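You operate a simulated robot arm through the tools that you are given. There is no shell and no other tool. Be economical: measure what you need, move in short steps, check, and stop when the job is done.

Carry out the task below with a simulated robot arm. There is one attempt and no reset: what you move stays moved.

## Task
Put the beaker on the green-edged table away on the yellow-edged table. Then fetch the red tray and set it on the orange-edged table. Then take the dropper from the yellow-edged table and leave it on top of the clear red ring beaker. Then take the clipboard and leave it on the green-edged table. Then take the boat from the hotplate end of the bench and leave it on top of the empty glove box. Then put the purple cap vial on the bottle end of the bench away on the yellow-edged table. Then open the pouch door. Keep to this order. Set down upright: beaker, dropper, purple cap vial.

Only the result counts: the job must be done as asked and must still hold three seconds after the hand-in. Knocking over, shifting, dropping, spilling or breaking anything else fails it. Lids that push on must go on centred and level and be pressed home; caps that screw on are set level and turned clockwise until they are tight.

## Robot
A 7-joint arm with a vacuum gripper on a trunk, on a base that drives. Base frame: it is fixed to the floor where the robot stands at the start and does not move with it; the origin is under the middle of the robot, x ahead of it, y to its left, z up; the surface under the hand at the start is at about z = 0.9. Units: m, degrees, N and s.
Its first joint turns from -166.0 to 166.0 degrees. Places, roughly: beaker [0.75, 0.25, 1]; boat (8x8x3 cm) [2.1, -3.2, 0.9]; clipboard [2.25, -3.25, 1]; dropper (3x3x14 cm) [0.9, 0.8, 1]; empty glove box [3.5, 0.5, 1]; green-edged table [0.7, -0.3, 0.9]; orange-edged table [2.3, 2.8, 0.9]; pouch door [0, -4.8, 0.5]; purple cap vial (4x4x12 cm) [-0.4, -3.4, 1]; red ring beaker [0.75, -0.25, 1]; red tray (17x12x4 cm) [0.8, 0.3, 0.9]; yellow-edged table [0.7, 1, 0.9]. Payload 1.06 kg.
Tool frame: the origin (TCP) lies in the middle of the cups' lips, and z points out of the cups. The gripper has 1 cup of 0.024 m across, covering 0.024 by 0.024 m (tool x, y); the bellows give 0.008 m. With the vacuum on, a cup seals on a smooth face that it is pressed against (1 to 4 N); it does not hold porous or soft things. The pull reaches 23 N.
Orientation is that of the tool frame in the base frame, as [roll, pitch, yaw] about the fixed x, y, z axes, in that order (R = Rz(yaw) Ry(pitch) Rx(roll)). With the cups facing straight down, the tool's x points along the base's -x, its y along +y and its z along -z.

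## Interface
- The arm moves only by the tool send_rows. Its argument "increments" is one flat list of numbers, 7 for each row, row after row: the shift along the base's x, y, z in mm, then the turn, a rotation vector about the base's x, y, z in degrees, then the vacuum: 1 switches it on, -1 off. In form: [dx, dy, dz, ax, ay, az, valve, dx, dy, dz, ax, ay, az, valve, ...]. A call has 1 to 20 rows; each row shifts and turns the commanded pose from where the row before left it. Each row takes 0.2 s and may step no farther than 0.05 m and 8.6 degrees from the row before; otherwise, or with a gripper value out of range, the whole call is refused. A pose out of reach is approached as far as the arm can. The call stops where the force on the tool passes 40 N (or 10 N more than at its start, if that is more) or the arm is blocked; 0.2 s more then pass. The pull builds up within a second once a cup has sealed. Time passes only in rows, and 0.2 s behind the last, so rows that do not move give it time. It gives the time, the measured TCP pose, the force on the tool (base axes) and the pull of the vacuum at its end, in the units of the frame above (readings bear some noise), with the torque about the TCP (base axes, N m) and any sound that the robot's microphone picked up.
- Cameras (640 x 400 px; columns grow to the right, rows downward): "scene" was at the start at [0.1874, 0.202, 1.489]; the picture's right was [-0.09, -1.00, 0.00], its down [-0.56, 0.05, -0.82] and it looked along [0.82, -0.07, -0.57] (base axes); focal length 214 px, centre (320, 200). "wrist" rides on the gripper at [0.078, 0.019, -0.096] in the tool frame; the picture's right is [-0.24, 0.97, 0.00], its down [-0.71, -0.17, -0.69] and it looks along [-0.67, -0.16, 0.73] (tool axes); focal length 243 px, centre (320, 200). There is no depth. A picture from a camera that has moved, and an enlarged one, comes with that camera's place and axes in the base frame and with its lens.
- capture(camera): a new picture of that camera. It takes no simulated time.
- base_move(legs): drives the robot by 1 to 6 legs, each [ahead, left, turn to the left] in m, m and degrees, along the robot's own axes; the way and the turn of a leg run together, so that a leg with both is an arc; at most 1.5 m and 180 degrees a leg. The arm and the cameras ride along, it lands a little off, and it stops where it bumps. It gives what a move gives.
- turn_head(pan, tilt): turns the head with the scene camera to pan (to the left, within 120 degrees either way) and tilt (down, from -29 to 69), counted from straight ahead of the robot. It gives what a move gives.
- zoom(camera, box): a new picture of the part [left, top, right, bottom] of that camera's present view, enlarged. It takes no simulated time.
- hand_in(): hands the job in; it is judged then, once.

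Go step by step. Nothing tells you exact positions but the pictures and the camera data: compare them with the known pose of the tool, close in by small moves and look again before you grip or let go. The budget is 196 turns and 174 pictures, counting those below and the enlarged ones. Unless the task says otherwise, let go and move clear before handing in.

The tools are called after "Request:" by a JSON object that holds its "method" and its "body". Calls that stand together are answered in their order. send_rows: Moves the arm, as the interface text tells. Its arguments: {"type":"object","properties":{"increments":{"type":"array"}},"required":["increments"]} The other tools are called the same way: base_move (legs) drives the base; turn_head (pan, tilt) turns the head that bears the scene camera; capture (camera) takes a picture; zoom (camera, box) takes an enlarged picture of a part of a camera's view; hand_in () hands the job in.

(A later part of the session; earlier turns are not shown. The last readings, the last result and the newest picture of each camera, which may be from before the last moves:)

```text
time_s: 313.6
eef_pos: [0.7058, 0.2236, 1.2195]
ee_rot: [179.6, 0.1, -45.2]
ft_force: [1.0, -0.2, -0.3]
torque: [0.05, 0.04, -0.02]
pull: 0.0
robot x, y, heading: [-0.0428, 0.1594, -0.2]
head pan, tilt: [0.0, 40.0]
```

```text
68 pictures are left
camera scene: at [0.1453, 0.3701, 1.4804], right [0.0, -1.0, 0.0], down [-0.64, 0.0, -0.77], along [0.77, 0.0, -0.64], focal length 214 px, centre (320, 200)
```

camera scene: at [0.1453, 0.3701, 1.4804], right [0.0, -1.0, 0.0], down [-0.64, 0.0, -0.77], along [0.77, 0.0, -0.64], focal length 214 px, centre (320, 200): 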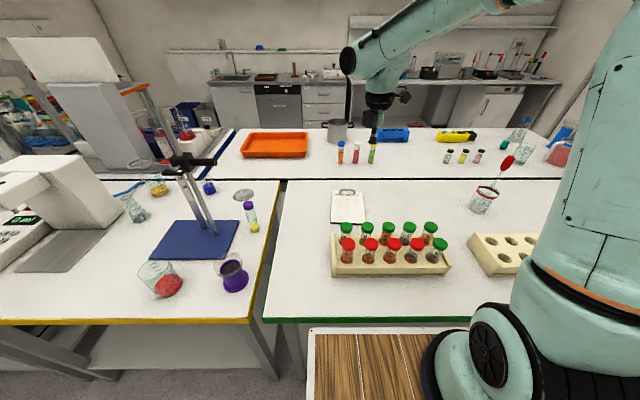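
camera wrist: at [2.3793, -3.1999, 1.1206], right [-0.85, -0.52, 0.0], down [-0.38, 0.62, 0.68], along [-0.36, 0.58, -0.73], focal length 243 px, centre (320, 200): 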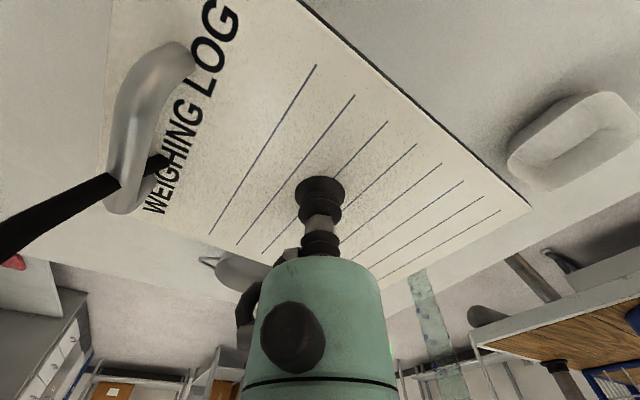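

Clipboard done. Now the boat: raise the tool and drive back to the hotplate bench.

Request:
{"method": "send_rows", "body": {"increments": [-10, 0, 45, 0, 0, 0, -1, -10, 0, 45, 0, 0, 0, -1, -20, 0, 30, 0, 0, 0, -1]}}

Request:
{"method": "base_move", "body": {"legs": [[-0.33, 0, 0], [0, -1.5, 0], [0, -0.85, 0], [1.5, 0, 0], [0, -1.0, 0]]}}

Request:
{"method": "turn_head", "body": {"pan": 0, "tilt": 35}}

Request:
{"method": "capture", "body": {"camera": "scene"}}

```text
time_s: 314.4
eef_pos: [0.6657, 0.2248, 1.3422]
ee_rot: [179.8, 0.1, -45.3]
ft_force: [0.4, -0.8, -1.2]
torque: [-0.02, 0.03, 0.0]
pull: 0.1
robot x, y, heading: [-0.0413, 0.1593, -0.4]
head pan, tilt: [0.0, 40.0]
```

```text
time_s: 339.4
eef_pos: [1.8307, -3.0922, 1.3417]
ee_rot: [179.8, 0.0, -45.1]
ft_force: [-0.2, 0.1, -0.1]
torque: [-0.03, -0.01, 0.02]
pull: 0.1
robot x, y, heading: [1.1211, -3.1575, -0.2]
head pan, tilt: [0.0, 40.0]
```

```text
time_s: 340.1
eef_pos: [1.8289, -3.0909, 1.3423]
ee_rot: [179.8, 0.0, -45.1]
ft_force: [-0.1, 0.4, 0.8]
torque: [-0.01, 0.0, 0.0]
pull: 0.0
robot x, y, heading: [1.1222, -3.1565, -0.3]
head pan, tilt: [0.0, 35.0]
```

```text
67 pictures are left
camera scene: at [1.3117, -2.948, 1.488], right [0.0, -1.0, 0.0], down [-0.57, 0.0, -0.82], along [0.82, 0.0, -0.57], focal length 214 px, centre (320, 200)
```

scene: 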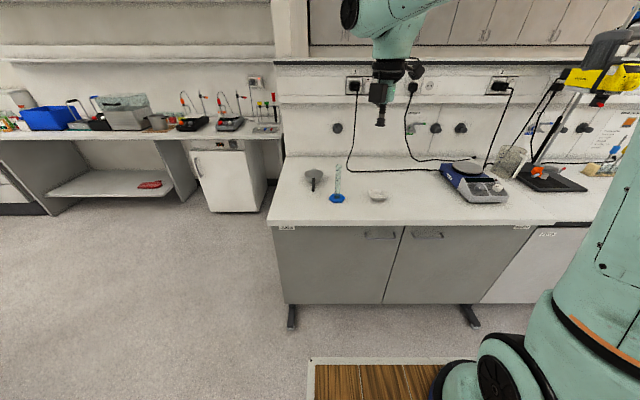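

Request:
{"method": "base_move", "body": {"legs": [[0.3, -0.08, 0]]}}

Request:
{"method": "zoom", "body": {"camera": "scene", "box": [330, 170, 430, 240]}}

Request:
{"method": "capture", "body": {"camera": "wrist"}}

```text
time_s: 342.2
eef_pos: [2.1301, -3.1765, 1.3415]
ee_rot: [179.8, -0.1, -45.5]
ft_force: [-0.1, -0.9, 0.0]
torque: [0.02, -0.01, 0.01]
pull: 0.0
robot x, y, heading: [1.4255, -3.24, -0.4]
head pan, tilt: [0.0, 35.0]
```

```text
5.71 times, centred on (380, 205) of scene
camera zoom: at [1.6137, -3.0297, 1.4881], right [-0.01, -1.0, 0.0], down [-0.57, 0.0, -0.82], along [0.82, -0.01, -0.57], focal length 1226 px, centre (-23, 171)
```

zoom: 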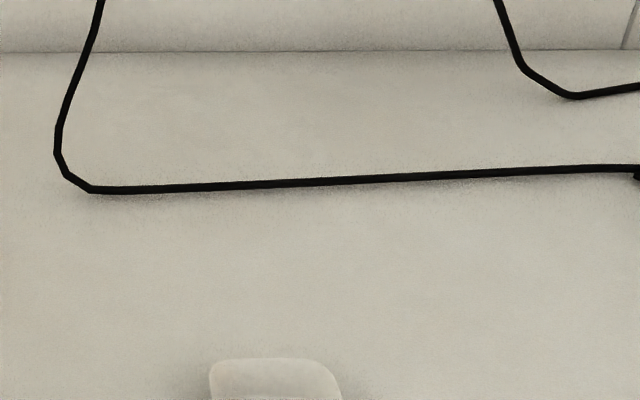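

```text
65 pictures are left
camera wrist: at [2.1727, -3.2443, 1.4384], right [-0.86, -0.51, 0.0], down [-0.37, 0.63, 0.68], along [-0.35, 0.59, -0.73], focal length 243 px, centre (320, 200)
```

wrist: 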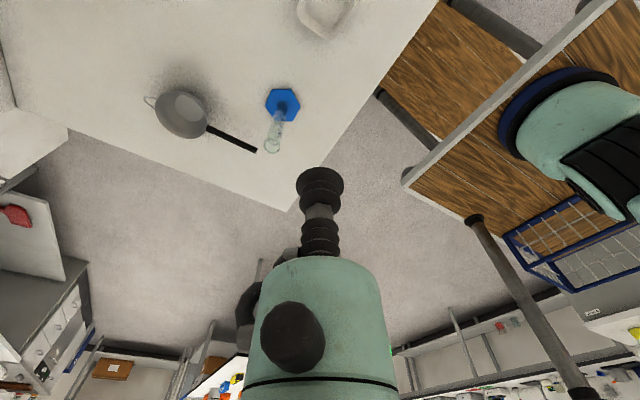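

Request:
{"method": "zoom", "body": {"camera": "scene", "box": [330, 210, 410, 260]}}

```text
8.00 times, centred on (370, 235) of scene
camera zoom: at [1.6137, -3.0297, 1.4881], right [-0.01, -1.0, 0.0], down [-0.57, 0.0, -0.82], along [0.82, -0.01, -0.57], focal length 1716 px, centre (-80, -80)
```

zoom: 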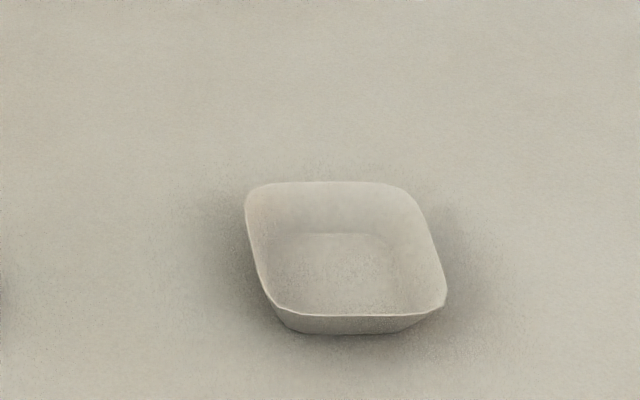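

Request:
{"method": "send_rows", "body": {"increments": [15, -27, 0, 0, 0, 0, -1, 15, -26, 0, 0, 0, 0, -1, 0, 0, -45, 0, 0, 0, -1, 0, 0, -45, 0, 0, 0, -1, 0, 0, -45, 0, 0, 0, -1, 0, 0, -45, 0, 0, 0, -1, 0, 0, -45, 0, 0, 0, -1, 0, 0, -30, 0, 0, 0, -1]}}

Request:
{"method": "capture", "body": {"camera": "wrist"}}

```text
time_s: 344.0
eef_pos: [2.1624, -3.2284, 1.0878]
ee_rot: [179.8, -0.1, -45.5]
ft_force: [0.4, -0.4, 0.3]
torque: [-0.03, 0.01, -0.01]
pull: 0.1
robot x, y, heading: [1.424, -3.2389, -0.3]
head pan, tilt: [0.0, 35.0]
```

```text
63 pictures are left
camera wrist: at [2.2037, -3.2957, 1.1839], right [-0.86, -0.51, 0.0], down [-0.37, 0.63, 0.68], along [-0.35, 0.59, -0.73], focal length 243 px, centre (320, 200)
```

wrist: 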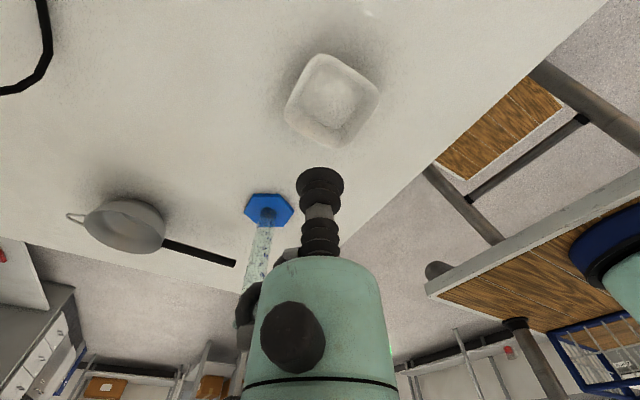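

Request:
{"method": "zoom", "body": {"camera": "wrist", "box": [270, 40, 400, 160]}}

```text
3.33 times, centred on (335, 100) of wrist
camera zoom: at [2.2037, -3.2957, 1.1839], right [-0.86, -0.51, 0.0], down [-0.37, 0.63, 0.68], along [-0.35, 0.59, -0.73], focal length 809 px, centre (270, 533)
```

zoom: 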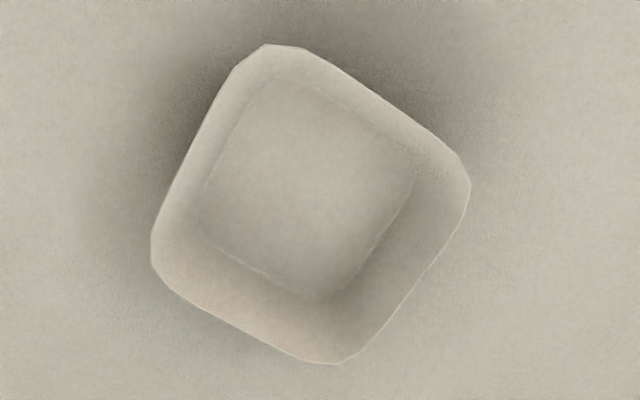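

Floor centre at about (2.141, -3.215). Align and descend with vacuum.

Request:
{"method": "send_rows", "body": {"increments": [-21, 13, -40, 0, 0, 0, -1, 0, 0, -45, 0, 0, 0, -1, 0, 0, -45, 0, 0, 0, -1, 0, 0, -30, 0, 0, 0, 1, 0, 0, -6, 0, 0, 0, 1, 0, 0, -3, 0, 0, 0, 1]}}

```text
time_s: 345.4
eef_pos: [2.142, -3.2131, 0.9184]
ee_rot: [-180.0, 0.0, -45.3]
ft_force: [7.8, 5.1, 18.8]
torque: [-0.07, 0.06, 0.03]
pull: 22.4
robot x, y, heading: [1.4252, -3.2375, -0.7]
head pan, tilt: [0.0, 35.0]
```

Sealed. Lift.

Request:
{"method": "send_rows", "body": {"increments": [0, 0, 5, 0, 0, 0, 1, 0, 0, 20, 0, 0, 0, 1, 0, 0, 40, 0, 0, 0, 1, 0, 0, 45, 0, 0, 0, 1, 0, 0, 45, 0, 0, 0, 1, 0, 0, 45, 0, 0, 0, 1, 0, 0, 45, 0, 0, 0, 1, -20, 0, 40, 0, 0, 0, 1, -40, 0, 25, 0, 0, 0, 1, -40, 0, 0, 0, 0, 0, 1]}}

Request:
{"method": "capture", "body": {"camera": "wrist"}}

```text
time_s: 347.6
eef_pos: [2.0394, -3.2147, 1.228]
ee_rot: [179.9, 0.1, -45.4]
ft_force: [0.2, -0.6, -1.0]
torque: [0.02, -0.03, -0.01]
pull: 22.6
robot x, y, heading: [1.4227, -3.2356, -0.5]
head pan, tilt: [0.0, 35.0]
```

```text
61 pictures are left
camera wrist: at [2.0811, -3.2831, 1.3223], right [-0.86, -0.51, 0.0], down [-0.37, 0.63, 0.68], along [-0.36, 0.59, -0.73], focal length 243 px, centre (320, 200)
```

wrist: 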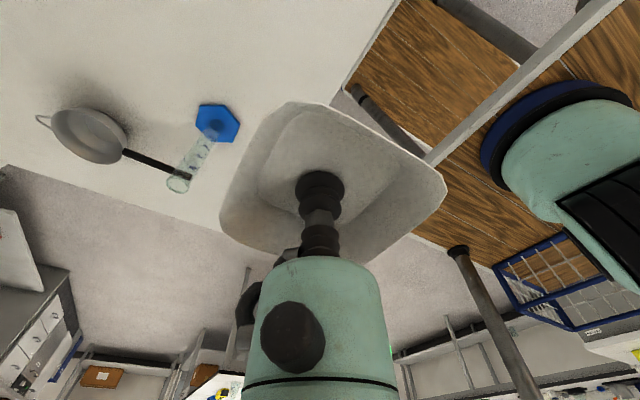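

Boat held. Drive round to the back counter with the glove boxes.

Request:
{"method": "base_move", "body": {"legs": [[-0.27, 0, 0.5], [0, 1.05, 0], [1.05, 0, 0], [0, 1.5, 0], [0, 0.9, 0]]}}

Request:
{"method": "turn_head", "body": {"pan": 10, "tilt": 25}}

Request:
{"method": "capture", "body": {"camera": "scene"}}

```text
time_s: 370.9
eef_pos: [2.7453, 0.2966, 1.2255]
ee_rot: [179.8, 0.0, -43.2]
ft_force: [0.0, -0.2, -1.2]
torque: [0.02, 0.01, 0.01]
pull: 23.6
robot x, y, heading: [2.1333, 0.2495, 1.8]
head pan, tilt: [0.0, 35.0]
```

```text
time_s: 371.6
eef_pos: [2.7448, 0.2962, 1.2256]
ee_rot: [179.8, 0.0, -43.2]
ft_force: [0.6, 0.4, -0.1]
torque: [0.0, 0.03, 0.02]
pull: 23.2
robot x, y, heading: [2.1321, 0.2493, 1.7]
head pan, tilt: [10.0, 25.0]
```

```text
60 pictures are left
camera scene: at [2.3141, 0.4808, 1.5038], right [0.2, -0.98, 0.0], down [-0.41, -0.09, -0.91], along [0.89, 0.18, -0.42], focal length 214 px, centre (320, 200)
```

scene: 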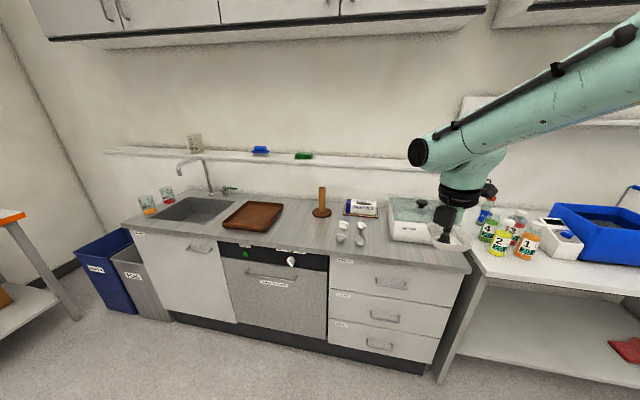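

Request:
{"method": "zoom", "body": {"camera": "scene", "box": [300, 170, 480, 260]}}

Request:
{"method": "zoom", "body": {"camera": "scene", "box": [230, 130, 330, 180]}}

```text
3.56 times, centred on (390, 215) of scene
camera zoom: at [2.3141, 0.4808, 1.5038], right [0.2, -0.98, 0.0], down [-0.41, -0.09, -0.91], along [0.89, 0.18, -0.42], focal length 763 px, centre (71, 147)
```

zoom: 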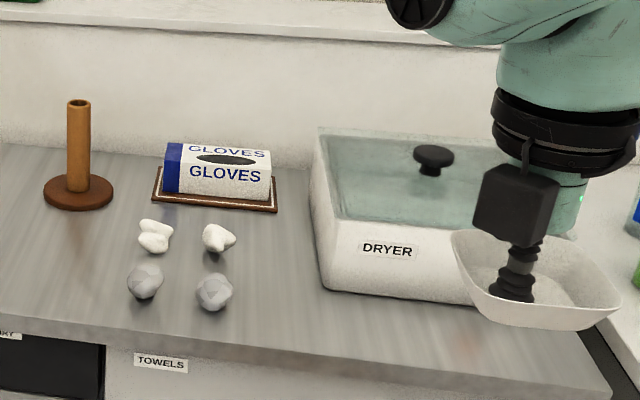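

```text
6.40 times, centred on (280, 155) of scene
camera zoom: at [2.3141, 0.4808, 1.5038], right [0.2, -0.98, 0.0], down [-0.41, -0.09, -0.91], along [0.89, 0.18, -0.42], focal length 1373 px, centre (576, 488)
```

zoom: 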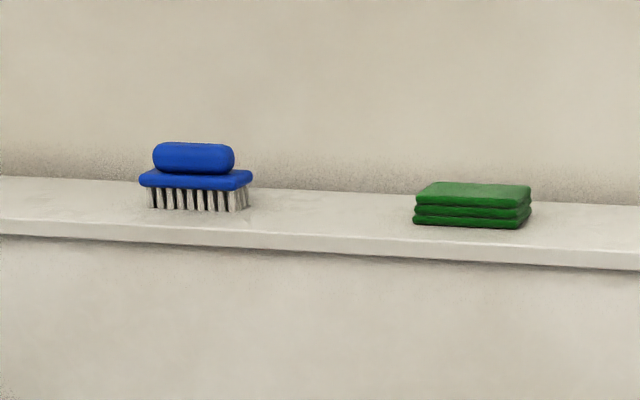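

The glove box (x≈3.43–3.50, y≈0.47, top z≈0.97) sits on the counter. Drive closer and look.

Request:
{"method": "base_move", "body": {"legs": [[0, 0.22, -1.7], [0.45, 0, 0]]}}

Request:
{"method": "turn_head", "body": {"pan": -5, "tilt": 35}}

Request:
{"method": "capture", "body": {"camera": "scene"}}

```text
time_s: 375.7
eef_pos: [3.1958, 0.505, 1.2263]
ee_rot: [179.9, 0.0, -44.7]
ft_force: [-0.1, 0.0, -0.5]
torque: [0.0, 0.01, -0.01]
pull: 23.0
robot x, y, heading: [2.5777, 0.47, 0.2]
head pan, tilt: [10.0, 25.0]
```

```text
time_s: 376.4
eef_pos: [3.1943, 0.5044, 1.2265]
ee_rot: [179.7, 0.0, -44.8]
ft_force: [0.1, 0.0, -0.7]
torque: [0.04, 0.01, 0.0]
pull: 22.7
robot x, y, heading: [2.5813, 0.4721, 0.3]
head pan, tilt: [-5.0, 35.0]
```

```text
57 pictures are left
camera scene: at [2.7668, 0.6777, 1.4881], right [-0.08, -1.0, 0.0], down [-0.57, 0.05, -0.82], along [0.82, -0.07, -0.57], focal length 214 px, centre (320, 200)
```

scene: 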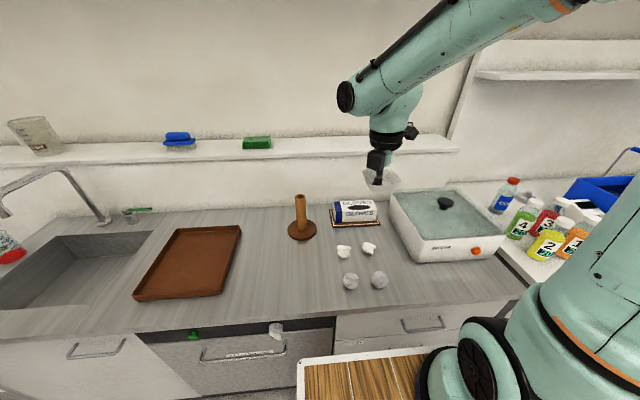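

Request:
{"method": "zoom", "body": {"camera": "scene", "box": [320, 185, 400, 235]}}

```text
8.00 times, centred on (360, 210) of scene
camera zoom: at [2.7668, 0.6777, 1.4881], right [-0.08, -1.0, 0.0], down [-0.57, 0.05, -0.82], along [0.82, -0.07, -0.57], focal length 1716 px, centre (0, 120)
```

zoom: 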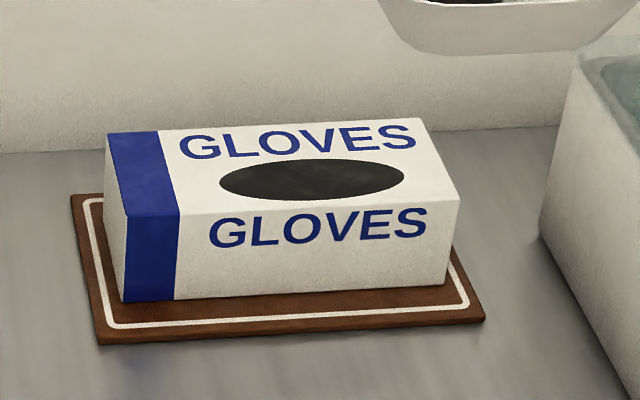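

The wall shelf overhangs near the box, so I need to see it better. I rotate the tool -135° so the wrist camera sits on the robot side, looking at the box and shelf.

Request:
{"method": "send_rows", "body": {"increments": [0, 0, 0, 0, 0, -7.94, 1, 0, 0, 0, 0, 0, -7.94, 1, 0, 0, 0, 0, 0, -7.94, 1, 0, 0, 0, 0, 0, -7.94, 1, 0, 0, 0, 0, 0, -7.94, 1, 0, 0, 0, 0, 0, -7.94, 1, 0, 0, 0, 0, 0, -7.94, 1, 0, 0, 0, 0, 0, -7.94, 1, 0, 0, 0, 0, 0, -7.94, 1, 0, 0, 0, 0, 0, -7.94, 1, 0, 0, 0, 0, 0, -7.94, 1, 0, 0, 0, 0, 0, -7.94, 1, 0, 0, 0, 0, 0, -7.94, 1, 0, 0, 0, 0, 0, -7.94, 1, 0, 0, 0, 0, 0, -7.94, 1, 0, 0, 0, 0, 0, -7.94, 1, 0, 0, 0, 0, 0, -7.94, 1]}}

Request:
{"method": "capture", "body": {"camera": "wrist"}}

Request:
{"method": "capture", "body": {"camera": "scene"}}

```text
time_s: 380.0
eef_pos: [3.1952, 0.5058, 1.2262]
ee_rot: [179.8, 0.0, -179.9]
ft_force: [-0.1, 0.0, 0.1]
torque: [0.0, 0.0, 0.02]
pull: 23.1
robot x, y, heading: [2.5838, 0.474, -0.1]
head pan, tilt: [-5.0, 35.0]
```

```text
55 pictures are left
camera wrist: at [3.1167, 0.5244, 1.3232], right [0.23, 0.97, 0.0], down [0.71, -0.17, 0.68], along [0.67, -0.16, -0.73], focal length 243 px, centre (320, 200)
```

wrist: 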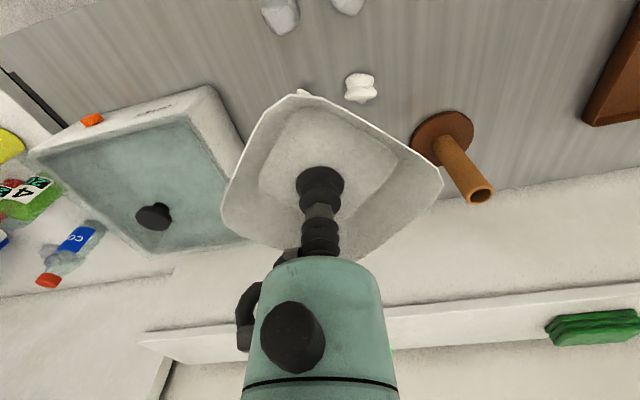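

```text
54 pictures are left
camera scene: at [2.7667, 0.6776, 1.4881], right [-0.08, -1.0, 0.0], down [-0.57, 0.05, -0.82], along [0.82, -0.07, -0.57], focal length 214 px, centre (320, 200)
```

scene: 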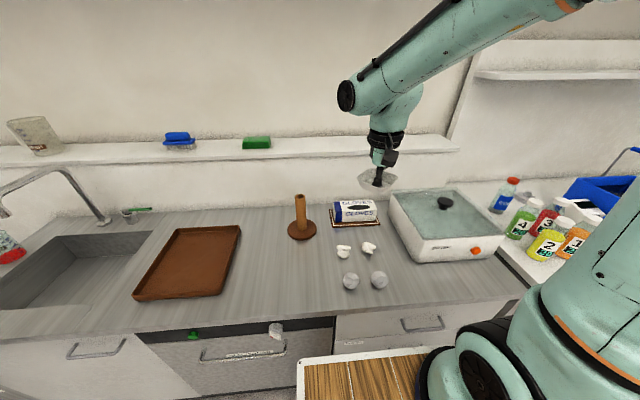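

Request:
{"method": "zoom", "body": {"camera": "scene", "box": [270, 125, 330, 165]}}

Request:
{"method": "zoom", "body": {"camera": "wrist", "box": [440, 220, 640, 370]}}

```text
10.00 times, centred on (300, 145) of scene
camera zoom: at [2.7667, 0.6776, 1.4881], right [-0.08, -1.0, 0.0], down [-0.57, 0.05, -0.82], along [0.82, -0.07, -0.57], focal length 2145 px, centre (520, 750)
```

zoom: 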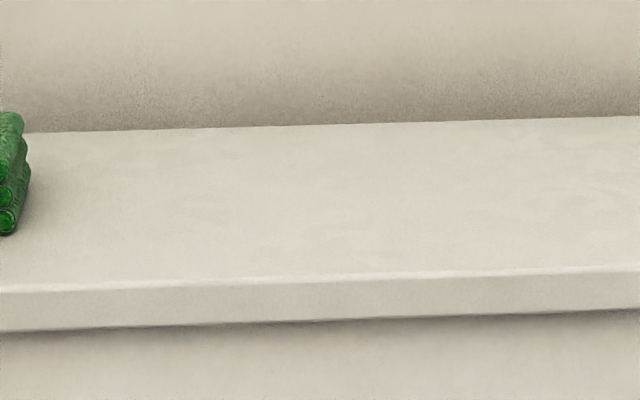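

```text
2.67 times, centred on (540, 295) of wrist
camera zoom: at [3.1167, 0.5244, 1.3232], right [0.23, 0.97, 0.0], down [0.71, -0.17, 0.68], along [0.67, -0.16, -0.73], focal length 647 px, centre (-267, -53)
```

zoom: 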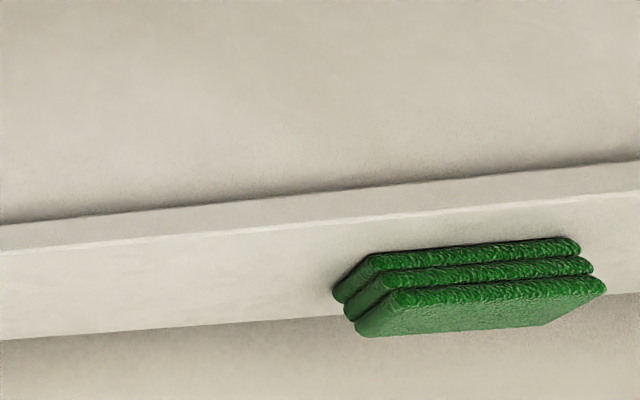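

The shelf (front x≈3.42, underside z≈1.20) overhangs the whole box, so an upright tool won't fit. I'll set the boat down on a free bit of this counter and regrip it with the tool leaning back ~20°. First rotate +45° and go over a free spot.

Request:
{"method": "send_rows", "body": {"increments": [0, 30, 0, 0, 0, 7.5, 1, 0, 30, 0, 0, 0, 7.5, 1, 0, 35, 0, 0, 0, 7.5, 1, 0, 35, 0, 0, 0, 7.5, 1, 0, 35, 0, 0, 0, 7.5, 1, 0, 30, 0, 0, 0, 7.5, 1, 0, 0, -45, 0, 0, 0, 1, 0, 0, -45, 0, 0, 0, 1, 0, 0, -45, 0, 0, 0, 1, 0, 0, -45, 0, 0, 0, 1, 0, 0, -45, 0, 0, 0, 1, 0, 0, -30, 0, 0, 0, 1]}}

Request:
{"method": "capture", "body": {"camera": "scene"}}

```text
time_s: 382.6
eef_pos: [3.1925, 0.6973, 0.9706]
ee_rot: [179.8, 0.0, -134.9]
ft_force: [0.0, -0.7, 0.6]
torque: [0.01, -0.01, 0.0]
pull: 22.5
robot x, y, heading: [2.5761, 0.4758, 0.1]
head pan, tilt: [-5.0, 35.0]
```

```text
51 pictures are left
camera scene: at [2.7665, 0.6774, 1.4881], right [-0.08, -1.0, 0.0], down [-0.57, 0.05, -0.82], along [0.82, -0.07, -0.57], focal length 214 px, centre (320, 200)
```

scene: 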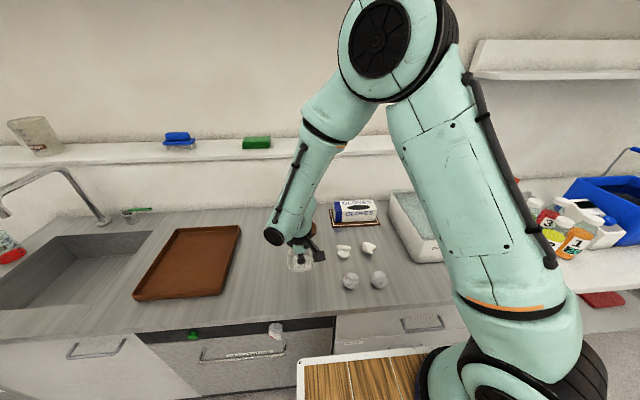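

Over a free spot. Lower until contact.

Request:
{"method": "send_rows", "body": {"increments": [0, 0, -30, 0, 0, 0, 1, 0, 0, -10, 0, 0, 0, 1, 0, 0, -4, 0, 0, 0, 1, 0, 0, -3, 0, 0, 0, 1]}}

Request:
{"method": "send_rows", "body": {"increments": [0, 0, -2, 0, 0, 0, 1, 0, 0, -2, 0, 0, 0, 1]}}

```text
time_s: 383.6
eef_pos: [3.1934, 0.6984, 0.9241]
ee_rot: [179.8, 0.1, -134.7]
ft_force: [0.4, 0.0, -0.5]
torque: [0.02, 0.02, 0.0]
pull: 22.7
robot x, y, heading: [2.5794, 0.473, 0.2]
head pan, tilt: [-5.0, 35.0]
```

```text
time_s: 384.2
eef_pos: [3.1948, 0.699, 0.921]
ee_rot: [179.8, 0.0, -134.9]
ft_force: [0.7, -0.6, -0.7]
torque: [-0.01, 0.01, -0.01]
pull: 23.0
robot x, y, heading: [2.5812, 0.4743, 0.1]
head pan, tilt: [-5.0, 35.0]
```

Request:
{"method": "send_rows", "body": {"increments": [0, 0, -2, 0, 0, 0, 1, 0, 0, -2, 0, 0, 0, 1]}}

Request:
{"method": "send_rows", "body": {"increments": [0, 0, -2, 0, 0, 0, 1, 0, 0, -1.5, 0, 0, 0, 1]}}

```text
time_s: 384.8
eef_pos: [3.1959, 0.6988, 0.9161]
ee_rot: [179.8, 0.1, -134.8]
ft_force: [-0.1, 0.3, -0.2]
torque: [0.0, 0.02, 0.0]
pull: 22.6
robot x, y, heading: [2.5788, 0.471, 0.1]
head pan, tilt: [-5.0, 35.0]
```

```text
time_s: 385.4
eef_pos: [3.197, 0.6996, 0.9125]
ee_rot: [179.8, 0.0, -134.8]
ft_force: [0.0, 0.0, -1.1]
torque: [0.01, 0.02, 0.02]
pull: 22.7
robot x, y, heading: [2.5786, 0.4721, 0.1]
head pan, tilt: [-5.0, 35.0]
```

Request:
{"method": "send_rows", "body": {"increments": [0, 0, -2, 0, 0, 0, 1, 0, 0, -2, 0, 0, 0, 1]}}

Request:
{"method": "send_rows", "body": {"increments": [0, 0, -1.5, 0, 0, 0, 1, 0, 0, 0, 0, 0, 0, 1]}}

```text
time_s: 386.0
eef_pos: [3.1957, 0.6982, 0.9083]
ee_rot: [179.8, 0.0, -134.7]
ft_force: [0.5, -0.5, 0.4]
torque: [-0.01, -0.01, 0.03]
pull: 23.2
robot x, y, heading: [2.5793, 0.4745, 0.4]
head pan, tilt: [-5.0, 35.0]
```

```text
time_s: 386.6
eef_pos: [3.1958, 0.6987, 0.9068]
ee_rot: [179.8, 0.0, -134.8]
ft_force: [0.0, -0.5, 0.3]
torque: [-0.04, 0.01, -0.01]
pull: 23.1
robot x, y, heading: [2.5801, 0.4782, 0.6]
head pan, tilt: [-5.0, 35.0]
```

Request:
{"method": "send_rows", "body": {"increments": [0, 0, -1.5, 0, 0, 0, 1, 0, 0, 0, 0, 0, 0, 1]}}

Request:
{"method": "send_rows", "body": {"increments": [0, 0, -1.5, 0, 0, 0, 1, 0, 0, 0, 0, 0, 0, 1]}}

```text
time_s: 387.2
eef_pos: [3.1948, 0.7003, 0.9063]
ee_rot: [179.8, 0.0, -134.8]
ft_force: [0.2, -0.1, -0.3]
torque: [0.02, 0.01, 0.01]
pull: 22.6
robot x, y, heading: [2.5776, 0.4776, 0.2]
head pan, tilt: [-5.0, 35.0]
```

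```text
time_s: 387.8
eef_pos: [3.1962, 0.6997, 0.9046]
ee_rot: [179.7, 0.1, -134.8]
ft_force: [0.3, 0.1, -0.7]
torque: [-0.01, -0.03, 0.0]
pull: 22.4
robot x, y, heading: [2.5824, 0.4745, 0.1]
head pan, tilt: [-5.0, 35.0]
```

Request:
{"method": "send_rows", "body": {"increments": [0, 0, -2, 0, 0, 0, 1, 0, 0, 0, 0, 0, 0, 1]}}

Request:
{"method": "send_rows", "body": {"increments": [0, 0, -2, 0, 0, 0, 1, 0, 0, 0, 0, 0, 0, 1]}}

Request:
{"method": "zoom", "body": {"camera": "scene", "box": [260, 220, 340, 280]}}

```text
time_s: 388.4
eef_pos: [3.1957, 0.7008, 0.9026]
ee_rot: [179.7, 0.2, -134.8]
ft_force: [1.6, -1.9, 11.5]
torque: [0.03, 0.05, -0.04]
pull: 22.2
robot x, y, heading: [2.5842, 0.4741, -0.2]
head pan, tilt: [-5.0, 35.0]
```

```text
time_s: 389.0
eef_pos: [3.1943, 0.6989, 0.901]
ee_rot: [179.8, 0.1, -134.8]
ft_force: [5.4, 1.1, 11.3]
torque: [-0.02, 0.03, -0.01]
pull: 22.7
robot x, y, heading: [2.5827, 0.4739, 0.0]
head pan, tilt: [-5.0, 35.0]
```

```text
6.67 times, centred on (300, 250) of scene
camera zoom: at [2.7666, 0.6776, 1.4881], right [-0.08, -1.0, 0.0], down [-0.57, 0.05, -0.82], along [0.82, -0.07, -0.57], focal length 1430 px, centre (453, -133)
```

zoom: 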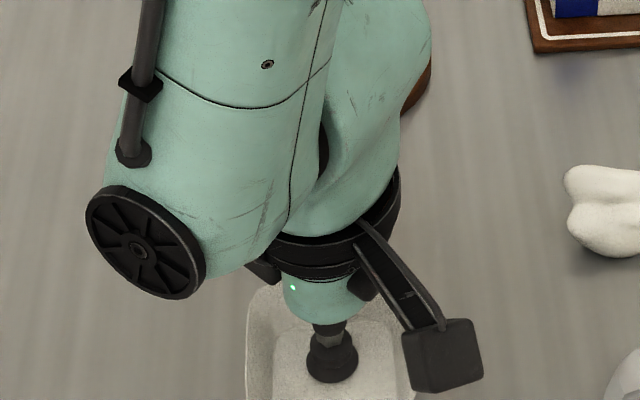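

Contact (counter is at z≈0.900). Release, rise, tilt 20° back and regrip slightly toward the robot side.

Request:
{"method": "send_rows", "body": {"increments": [0, 0, 2, 0, 0, 0, -1, 0, 0, 0, 0, 0, 0, -1, 0, 0, 0, 0, 0, 0, -1, 0, 0, 0, 0, 0, 0, -1, 0, 0, 8, 0, 0, 0, -1, 0, 0, 25, 0, 0, 0, -1, 0, 0, 25, 0, 0, 0, -1, -3, 0, 0, 0, -6.7, 0, -1, -3, 0, 0, 0, -6.7, 0, -1, -3, 0, 0, 0, -6.6, 0, -1]}}

Request:
{"method": "capture", "body": {"camera": "scene"}}

Request:
{"method": "capture", "body": {"camera": "wrist"}}

```text
time_s: 391.2
eef_pos: [3.1838, 0.6974, 0.9614]
ee_rot: [-165.7, 14.0, -133.1]
ft_force: [0.8, -0.5, -0.2]
torque: [0.03, 0.0, 0.04]
pull: 0.0
robot x, y, heading: [2.5798, 0.4747, 0.2]
head pan, tilt: [-5.0, 35.0]
```

```text
49 pictures are left
camera scene: at [2.7673, 0.6772, 1.4881], right [-0.08, -1.0, 0.0], down [-0.57, 0.05, -0.82], along [0.82, -0.07, -0.57], focal length 214 px, centre (320, 200)
```

scene: 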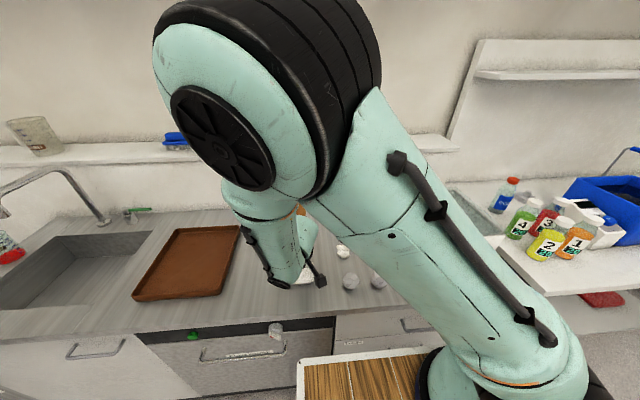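

```text
48 pictures are left
camera wrist: at [3.0881, 0.6557, 1.0278], right [-0.49, 0.85, -0.18], down [0.35, 0.38, 0.86], along [0.8, 0.36, -0.48], focal length 243 px, centre (320, 200)
```

wrist: 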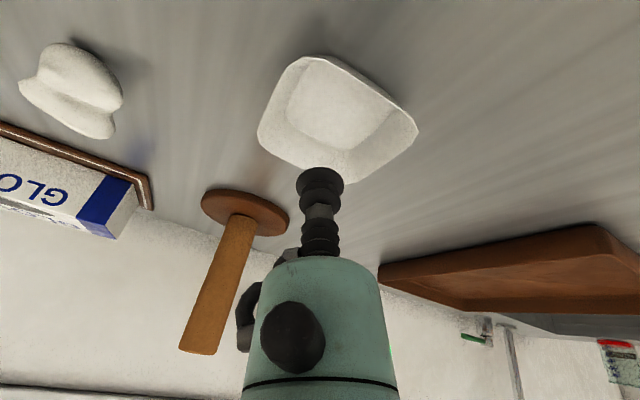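

Request:
{"method": "send_rows", "body": {"increments": [-8, 0, -20, 0, 0, 0, 1, 0, 0, -20, 0, 0, 0, 1, 0, 0, -8, 0, 0, 0, 1, 0, 0, -3, 0, 0, 0, 1, 0, 0, -2, 0, 0, 0, 1]}}

Request:
{"method": "send_rows", "body": {"increments": [0, 0, -2, 0, 0, 0, 1, 0, 0, -1, 0, 0, 0, 1]}}

```text
time_s: 392.4
eef_pos: [3.1777, 0.6983, 0.905]
ee_rot: [-165.8, 13.8, -133.0]
ft_force: [0.2, 0.4, 2.1]
torque: [0.01, 0.02, -0.03]
pull: 0.0
robot x, y, heading: [2.581, 0.4719, 0.2]
head pan, tilt: [-5.0, 35.0]
```

```text
time_s: 393.0
eef_pos: [3.1771, 0.699, 0.9032]
ee_rot: [-165.7, 14.0, -133.0]
ft_force: [2.0, -0.4, 4.6]
torque: [0.01, 0.05, 0.01]
pull: 0.0
robot x, y, heading: [2.5787, 0.473, 0.2]
head pan, tilt: [-5.0, 35.0]
```

Request:
{"method": "send_rows", "body": {"increments": [0.5, 0, -1.5, 0, 0, 0, 1, 0, 0, 0, 0, 0, 0, 1, 0.5, 0, -1.5, 0, 0, 0, 1, 0, 0, 0, 0, 0, 0, 1]}}

```text
time_s: 394.0
eef_pos: [3.18, 0.6995, 0.9]
ee_rot: [-165.8, 14.0, -133.1]
ft_force: [1.8, -0.4, 5.9]
torque: [0.0, 0.03, 0.02]
pull: 0.0
robot x, y, heading: [2.581, 0.4763, 0.3]
head pan, tilt: [-5.0, 35.0]
```

No seal at 20°. I reduce the tilt stepwise with the vacuum on.

Request:
{"method": "send_rows", "body": {"increments": [0, 0, 1, 0, 2, 0, 1, 0, 0, 0, 0, 0, 0, 1]}}

Request:
{"method": "send_rows", "body": {"increments": [0, 0, 0, 0, 2, 0, 1, 0, 0, 0, 0, 0, 0, 1]}}

Request:
{"method": "send_rows", "body": {"increments": [0, 0, 0, 0, 2, 0, 1, 0, 0, 0, 0, 0, 0, 1]}}

```text
time_s: 394.6
eef_pos: [3.1788, 0.6985, 0.9024]
ee_rot: [-167.1, 12.6, -133.5]
ft_force: [0.8, -0.4, 4.6]
torque: [0.0, 0.06, 0.0]
pull: 0.0
robot x, y, heading: [2.5799, 0.4744, 0.4]
head pan, tilt: [-5.0, 35.0]
```

```text
time_s: 395.2
eef_pos: [3.1775, 0.6996, 0.9023]
ee_rot: [-168.7, 11.1, -133.5]
ft_force: [0.7, 0.4, 3.7]
torque: [0.0, 0.17, 0.02]
pull: 23.1
robot x, y, heading: [2.5803, 0.4756, -0.1]
head pan, tilt: [-5.0, 35.0]
```

```text
time_s: 395.8
eef_pos: [3.1786, 0.7002, 0.9019]
ee_rot: [-170.2, 9.9, -134.0]
ft_force: [0.6, -0.6, -0.3]
torque: [0.03, 0.07, 0.02]
pull: 22.4
robot x, y, heading: [2.579, 0.4737, 0.2]
head pan, tilt: [-5.0, 35.0]
```

It sealed at ~16°. I restore that angle (so the boat is level), then lift and look.

Request:
{"method": "send_rows", "body": {"increments": [0, 0, 0.5, 0, -2, 0, 1, 0, 0, 5, 0, 0, 0, 1, 0, 0, 20, 0, 0, 0, 1, 0, 0, 35, 0, 0, 0, 1]}}

Request:
{"method": "capture", "body": {"camera": "wrist"}}

Request:
{"method": "capture", "body": {"camera": "scene"}}

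```text
time_s: 396.8
eef_pos: [3.1812, 0.6999, 0.9625]
ee_rot: [-168.7, 11.1, -133.6]
ft_force: [0.0, 0.2, -0.5]
torque: [-0.02, 0.07, 0.03]
pull: 23.1
robot x, y, heading: [2.5777, 0.4737, 0.3]
head pan, tilt: [-5.0, 35.0]
```

```text
47 pictures are left
camera wrist: at [3.0887, 0.6579, 1.0363], right [-0.51, 0.85, -0.14], down [0.41, 0.38, 0.83], along [0.76, 0.36, -0.54], focal length 243 px, centre (320, 200)
```

wrist: 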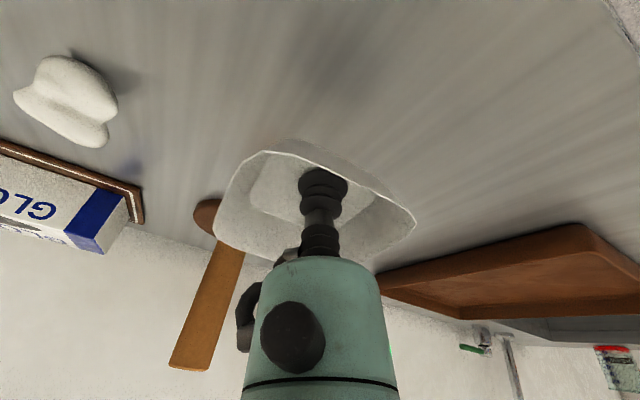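

```text
46 pictures are left
camera scene: at [2.7669, 0.6779, 1.488], right [-0.08, -1.0, 0.0], down [-0.57, 0.05, -0.82], along [0.82, -0.07, -0.57], focal length 214 px, centre (320, 200)
```

scene: 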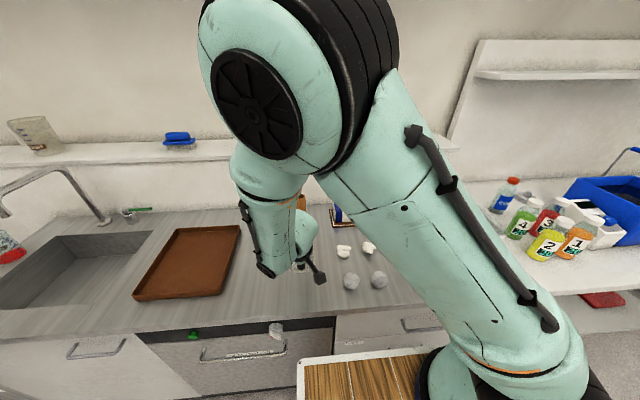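

Boat held level. Move in front of the glove box and approach low.

Request:
{"method": "send_rows", "body": {"increments": [0, 0, 40, 0, 0, 0, 1, 0, -20, 20, 0, 0, 0, 1, 0, -45, 0, 0, 0, 0, 1, 0, -45, 0, 0, 0, 0, 1, 0, -45, 0, 0, 0, 0, 1, 10, -45, 0, 0, 0, 0, 1, 20, -27, 0, 0, 0, 0, 1, 40, 0, 0, 0, 0, 0, 1, 40, 0, 0, 0, 0, 0, 1, 30, 0, 0, 0, 0, 0, 1]}}

Request:
{"method": "capture", "body": {"camera": "scene"}}

Request:
{"method": "capture", "body": {"camera": "wrist"}}

```text
time_s: 399.0
eef_pos: [3.3217, 0.4705, 1.0234]
ee_rot: [-168.7, 11.1, -133.6]
ft_force: [-1.0, 0.6, -0.3]
torque: [0.01, 0.07, -0.02]
pull: 23.0
robot x, y, heading: [2.583, 0.4751, 0.2]
head pan, tilt: [-5.0, 35.0]
```

```text
45 pictures are left
camera scene: at [2.7664, 0.6776, 1.4881], right [-0.08, -1.0, 0.0], down [-0.57, 0.05, -0.82], along [0.82, -0.07, -0.57], focal length 214 px, centre (320, 200)
```

scene: 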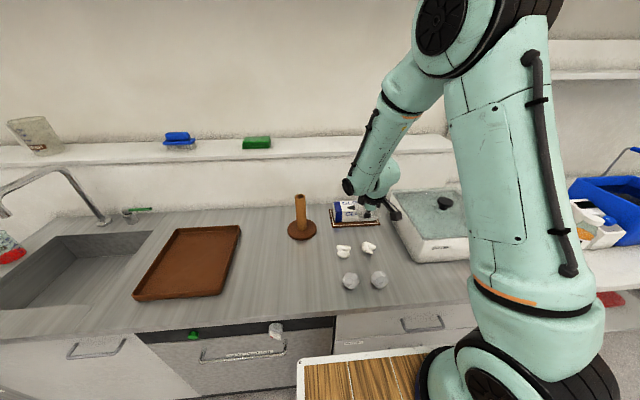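

```text
44 pictures are left
camera wrist: at [3.2283, 0.4292, 1.0973], right [-0.51, 0.85, -0.14], down [0.41, 0.38, 0.83], along [0.76, 0.36, -0.54], focal length 243 px, centre (320, 200)
```

wrist: 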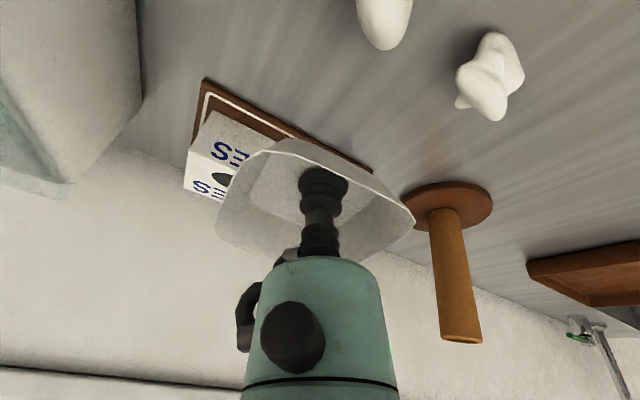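

Request:
{"method": "send_rows", "body": {"increments": [0, 0, -20, 0, 0, 0, 1, 15, 0, -15, 0, 0, 0, 1, 25, 0, -5, 0, 0, 0, 1, 25, 0, 0, 0, 0, 0, 1]}}

Request:
{"method": "zoom", "body": {"camera": "scene", "box": [310, 110, 430, 240]}}

Request:
{"method": "capture", "body": {"camera": "wrist"}}

```text
time_s: 400.0
eef_pos: [3.3813, 0.4715, 0.9846]
ee_rot: [-168.7, 11.3, -133.7]
ft_force: [0.2, -0.4, 0.6]
torque: [-0.02, 0.09, -0.02]
pull: 23.0
robot x, y, heading: [2.5829, 0.4768, 0.1]
head pan, tilt: [-5.0, 35.0]
```

```text
3.08 times, centred on (370, 175) of scene
camera zoom: at [2.7666, 0.6776, 1.4881], right [-0.08, -1.0, 0.0], down [-0.57, 0.05, -0.82], along [0.82, -0.07, -0.57], focal length 660 px, centre (166, 277)
```

zoom: 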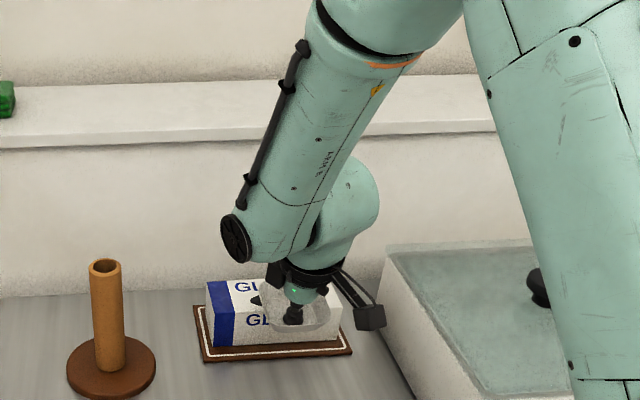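

```text
42 pictures are left
camera wrist: at [3.2895, 0.4301, 1.059], right [-0.5, 0.85, -0.14], down [0.41, 0.38, 0.83], along [0.76, 0.36, -0.54], focal length 243 px, centre (320, 200)
```

wrist: 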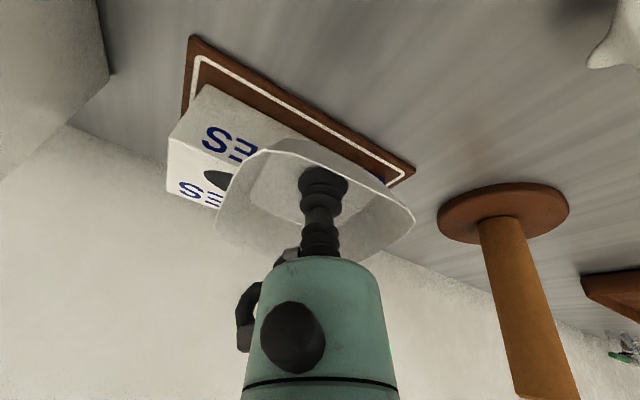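

Box refined: front x≈3.432, top z≈0.964, y 0.39–0.558. Advance low over the box in small steps.

Request:
{"method": "send_rows", "body": {"increments": [10, 0, -5, 0, 0, 0, 1, 12, 0, -5, 0, 0, 0, 1, 12, 0, 0, 0, 0, 0, 1, 12, 0, 0, 0, 0, 0, 1]}}

Request:
{"method": "zoom", "body": {"camera": "scene", "box": [310, 110, 430, 240]}}

```text
time_s: 401.0
eef_pos: [3.43, 0.4706, 0.973]
ee_rot: [-168.7, 11.1, -133.5]
ft_force: [0.8, -0.6, -0.1]
torque: [0.01, 0.02, 0.0]
pull: 22.5
robot x, y, heading: [2.5807, 0.4757, 0.2]
head pan, tilt: [-5.0, 35.0]
```

```text
3.08 times, centred on (370, 175) of scene
camera zoom: at [2.7666, 0.6777, 1.4881], right [-0.08, -1.0, 0.0], down [-0.57, 0.05, -0.82], along [0.82, -0.07, -0.57], focal length 660 px, centre (166, 277)
```

zoom: 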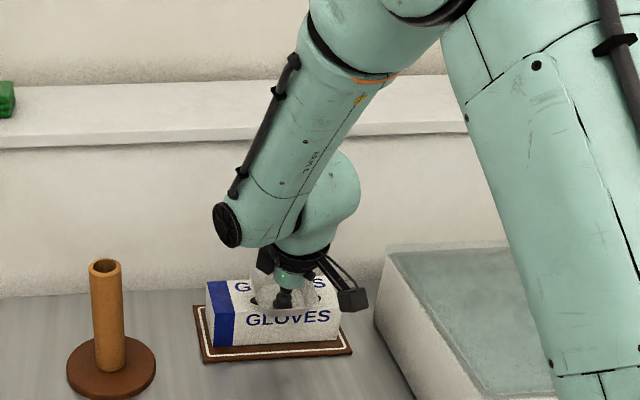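

Request:
{"method": "send_rows", "body": {"increments": [8, 1, 0, 0, 0, 0, 1, 7, 1, 0, 0, 0, 0, 1, 5, 0, 0, 0, 0, 0, 1]}}

Request:
{"method": "zoom", "body": {"camera": "scene", "box": [330, 170, 410, 230]}}

Request:
{"method": "capture", "body": {"camera": "wrist"}}

```text
time_s: 401.8
eef_pos: [3.4513, 0.4744, 0.9718]
ee_rot: [-168.6, 11.2, -133.6]
ft_force: [0.4, 0.7, -0.7]
torque: [0.0, 0.07, -0.02]
pull: 23.1
robot x, y, heading: [2.5804, 0.4716, 0.1]
head pan, tilt: [-5.0, 35.0]
```

```text
6.67 times, centred on (370, 200) of scene
camera zoom: at [2.7667, 0.6776, 1.4881], right [-0.08, -1.0, 0.0], down [-0.57, 0.05, -0.82], along [0.82, -0.07, -0.57], focal length 1430 px, centre (-13, 200)
```

zoom: 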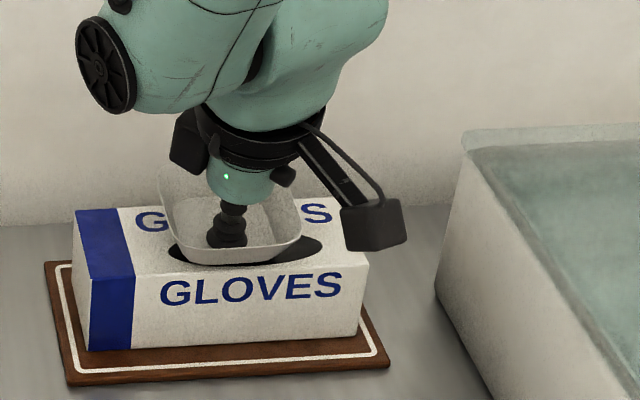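

```text
39 pictures are left
camera wrist: at [3.3584, 0.4331, 1.0461], right [-0.51, 0.85, -0.14], down [0.41, 0.38, 0.83], along [0.76, 0.36, -0.54], focal length 243 px, centre (320, 200)
```

wrist: 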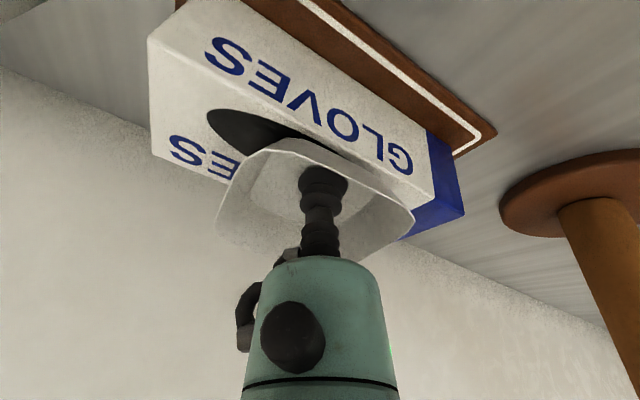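

The boat is right over the box. Lower in small steps.

Request:
{"method": "send_rows", "body": {"increments": [0, 0, -2, 0, 0, 0, 1, 0, 0, -2, 0, 0, 0, 1, 0, 0, -1, 0, 0, 0, 1]}}

Request:
{"method": "send_rows", "body": {"increments": [0, 0, -1, 0, 0, 0, 1, 0, 0, -1, 0, 0, 0, 1]}}

```text
time_s: 402.6
eef_pos: [3.4509, 0.4755, 0.9679]
ee_rot: [-168.6, 11.3, -133.6]
ft_force: [-0.3, -0.3, 7.0]
torque: [-0.02, 0.23, 0.01]
pull: 22.9
robot x, y, heading: [2.5792, 0.4784, -0.1]
head pan, tilt: [-5.0, 35.0]
```

```text
time_s: 403.2
eef_pos: [3.4507, 0.4742, 0.9663]
ee_rot: [-168.6, 11.2, -133.6]
ft_force: [-0.5, 2.4, 10.7]
torque: [-0.02, 0.43, -0.03]
pull: 23.4
robot x, y, heading: [2.5818, 0.4766, 0.3]
head pan, tilt: [-5.0, 35.0]
```

Contact. Ease off, release, then withdraw up and back while leaning the tool further back, away from the shelf edge.

Request:
{"method": "send_rows", "body": {"increments": [0, 0, 1.5, 0, 0, 0, -1, 0, 0, 0, 0, 0, 0, -1, 0, 0, 0, 0, 0, 0, -1, 0, 0, 0, 0, 0, 0, -1, 0, 0, 0, 0, 0, 0, -1]}}

Request:
{"method": "send_rows", "body": {"increments": [0, 0, 3, 0, 0, 0, -1, -1, 0, 4, 0, -2, 0, -1, -1, 0, 5, 0, -3, 0, -1, -1, 0, 6, 0, -3, 0, -1, -2, 0, 8, 0, -3, 0, -1]}}

Request:
{"method": "zoom", "body": {"camera": "scene", "box": [310, 110, 430, 240]}}

```text
time_s: 404.4
eef_pos: [3.4502, 0.4733, 0.9669]
ee_rot: [-168.7, 11.2, -133.7]
ft_force: [0.0, -0.4, 1.5]
torque: [-0.03, 0.03, -0.01]
pull: 0.0
robot x, y, heading: [2.5816, 0.4746, 0.4]
head pan, tilt: [-5.0, 35.0]
```

```text
time_s: 405.6
eef_pos: [3.4429, 0.474, 0.992]
ee_rot: [-160.2, 18.7, -131.5]
ft_force: [-0.7, -0.5, -0.3]
torque: [0.05, -0.02, 0.04]
pull: 0.0
robot x, y, heading: [2.5818, 0.4739, 0.3]
head pan, tilt: [-5.0, 35.0]
```

```text
3.08 times, centred on (370, 175) of scene
camera zoom: at [2.767, 0.6775, 1.4881], right [-0.08, -1.0, 0.0], down [-0.57, 0.05, -0.82], along [0.82, -0.07, -0.57], focal length 660 px, centre (166, 277)
```

zoom: 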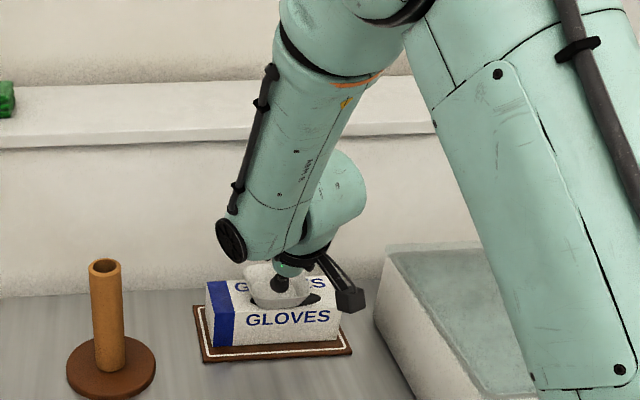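

Boat stays. Continue up and back out.

Request:
{"method": "send_rows", "body": {"increments": [-4, 0, 10, 0, 0, 0, -1, -8, 0, 15, 0, 0, 0, -1, -25, 0, 12, 0, 0, 0, -1, -40, 0, 10, 0, 0, 0, -1, -40, 0, 15, 0, 0, 0, -1, -40, 0, 20, 0, 0, 0, -1, -40, 0, 20, 0, 0, 0, -1]}}

Request:
{"method": "zoom", "body": {"camera": "scene", "box": [310, 160, 430, 240]}}

```text
time_s: 407.2
eef_pos: [3.2539, 0.4764, 1.0988]
ee_rot: [-160.4, 18.6, -131.5]
ft_force: [0.0, -0.3, -0.1]
torque: [-0.01, 0.0, -0.01]
pull: 0.1
robot x, y, heading: [2.5825, 0.4725, 0.2]
head pan, tilt: [-5.0, 35.0]
```

```text
5.00 times, centred on (370, 200) of scene
camera zoom: at [2.7674, 0.6777, 1.488], right [-0.08, -1.0, 0.0], down [-0.57, 0.05, -0.82], along [0.82, -0.07, -0.57], focal length 1072 px, centre (70, 200)
```

zoom: 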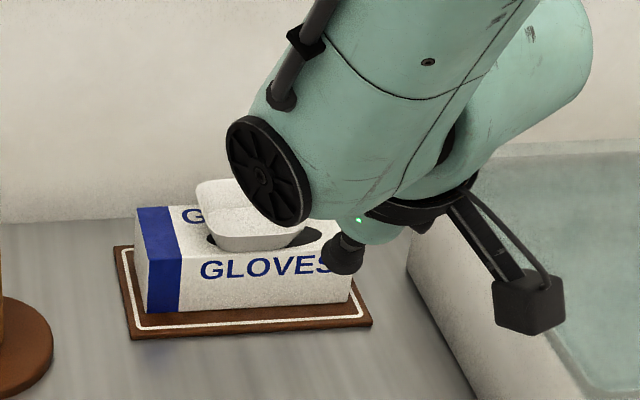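

Boat is on the glove box. Straighten the tool, then drive to the bottle bench for the purple cap vial.

Request:
{"method": "send_rows", "body": {"increments": [-30, 0, 30, 0, 6.75, 0, -1, -30, 0, 35, 0, 6.75, 0, -1, -10, 0, 40, 0, 6.75, 0, -1, 0, 0, 40, 0, 6.75, 0, -1]}}

Request:
{"method": "base_move", "body": {"legs": [[-0.4, 0, 0], [0, -1.5, 0], [0, -1.15, 0], [-1.2, 0, 0], [0, -0.7, 0]]}}

```text
time_s: 408.2
eef_pos: [3.1786, 0.4745, 1.24]
ee_rot: [179.7, 0.0, -134.8]
ft_force: [0.6, -0.3, 0.5]
torque: [0.01, 0.01, -0.03]
pull: 0.0
robot x, y, heading: [2.5842, 0.4774, 0.2]
head pan, tilt: [-5.0, 35.0]
```

```text
time_s: 432.6
eef_pos: [1.5545, -2.9126, 1.2388]
ee_rot: [179.8, 0.1, -135.6]
ft_force: [0.0, 0.4, 0.0]
torque: [0.0, 0.02, -0.04]
pull: 0.0
robot x, y, heading: [0.9588, -2.9048, -0.5]
head pan, tilt: [-5.0, 35.0]
```

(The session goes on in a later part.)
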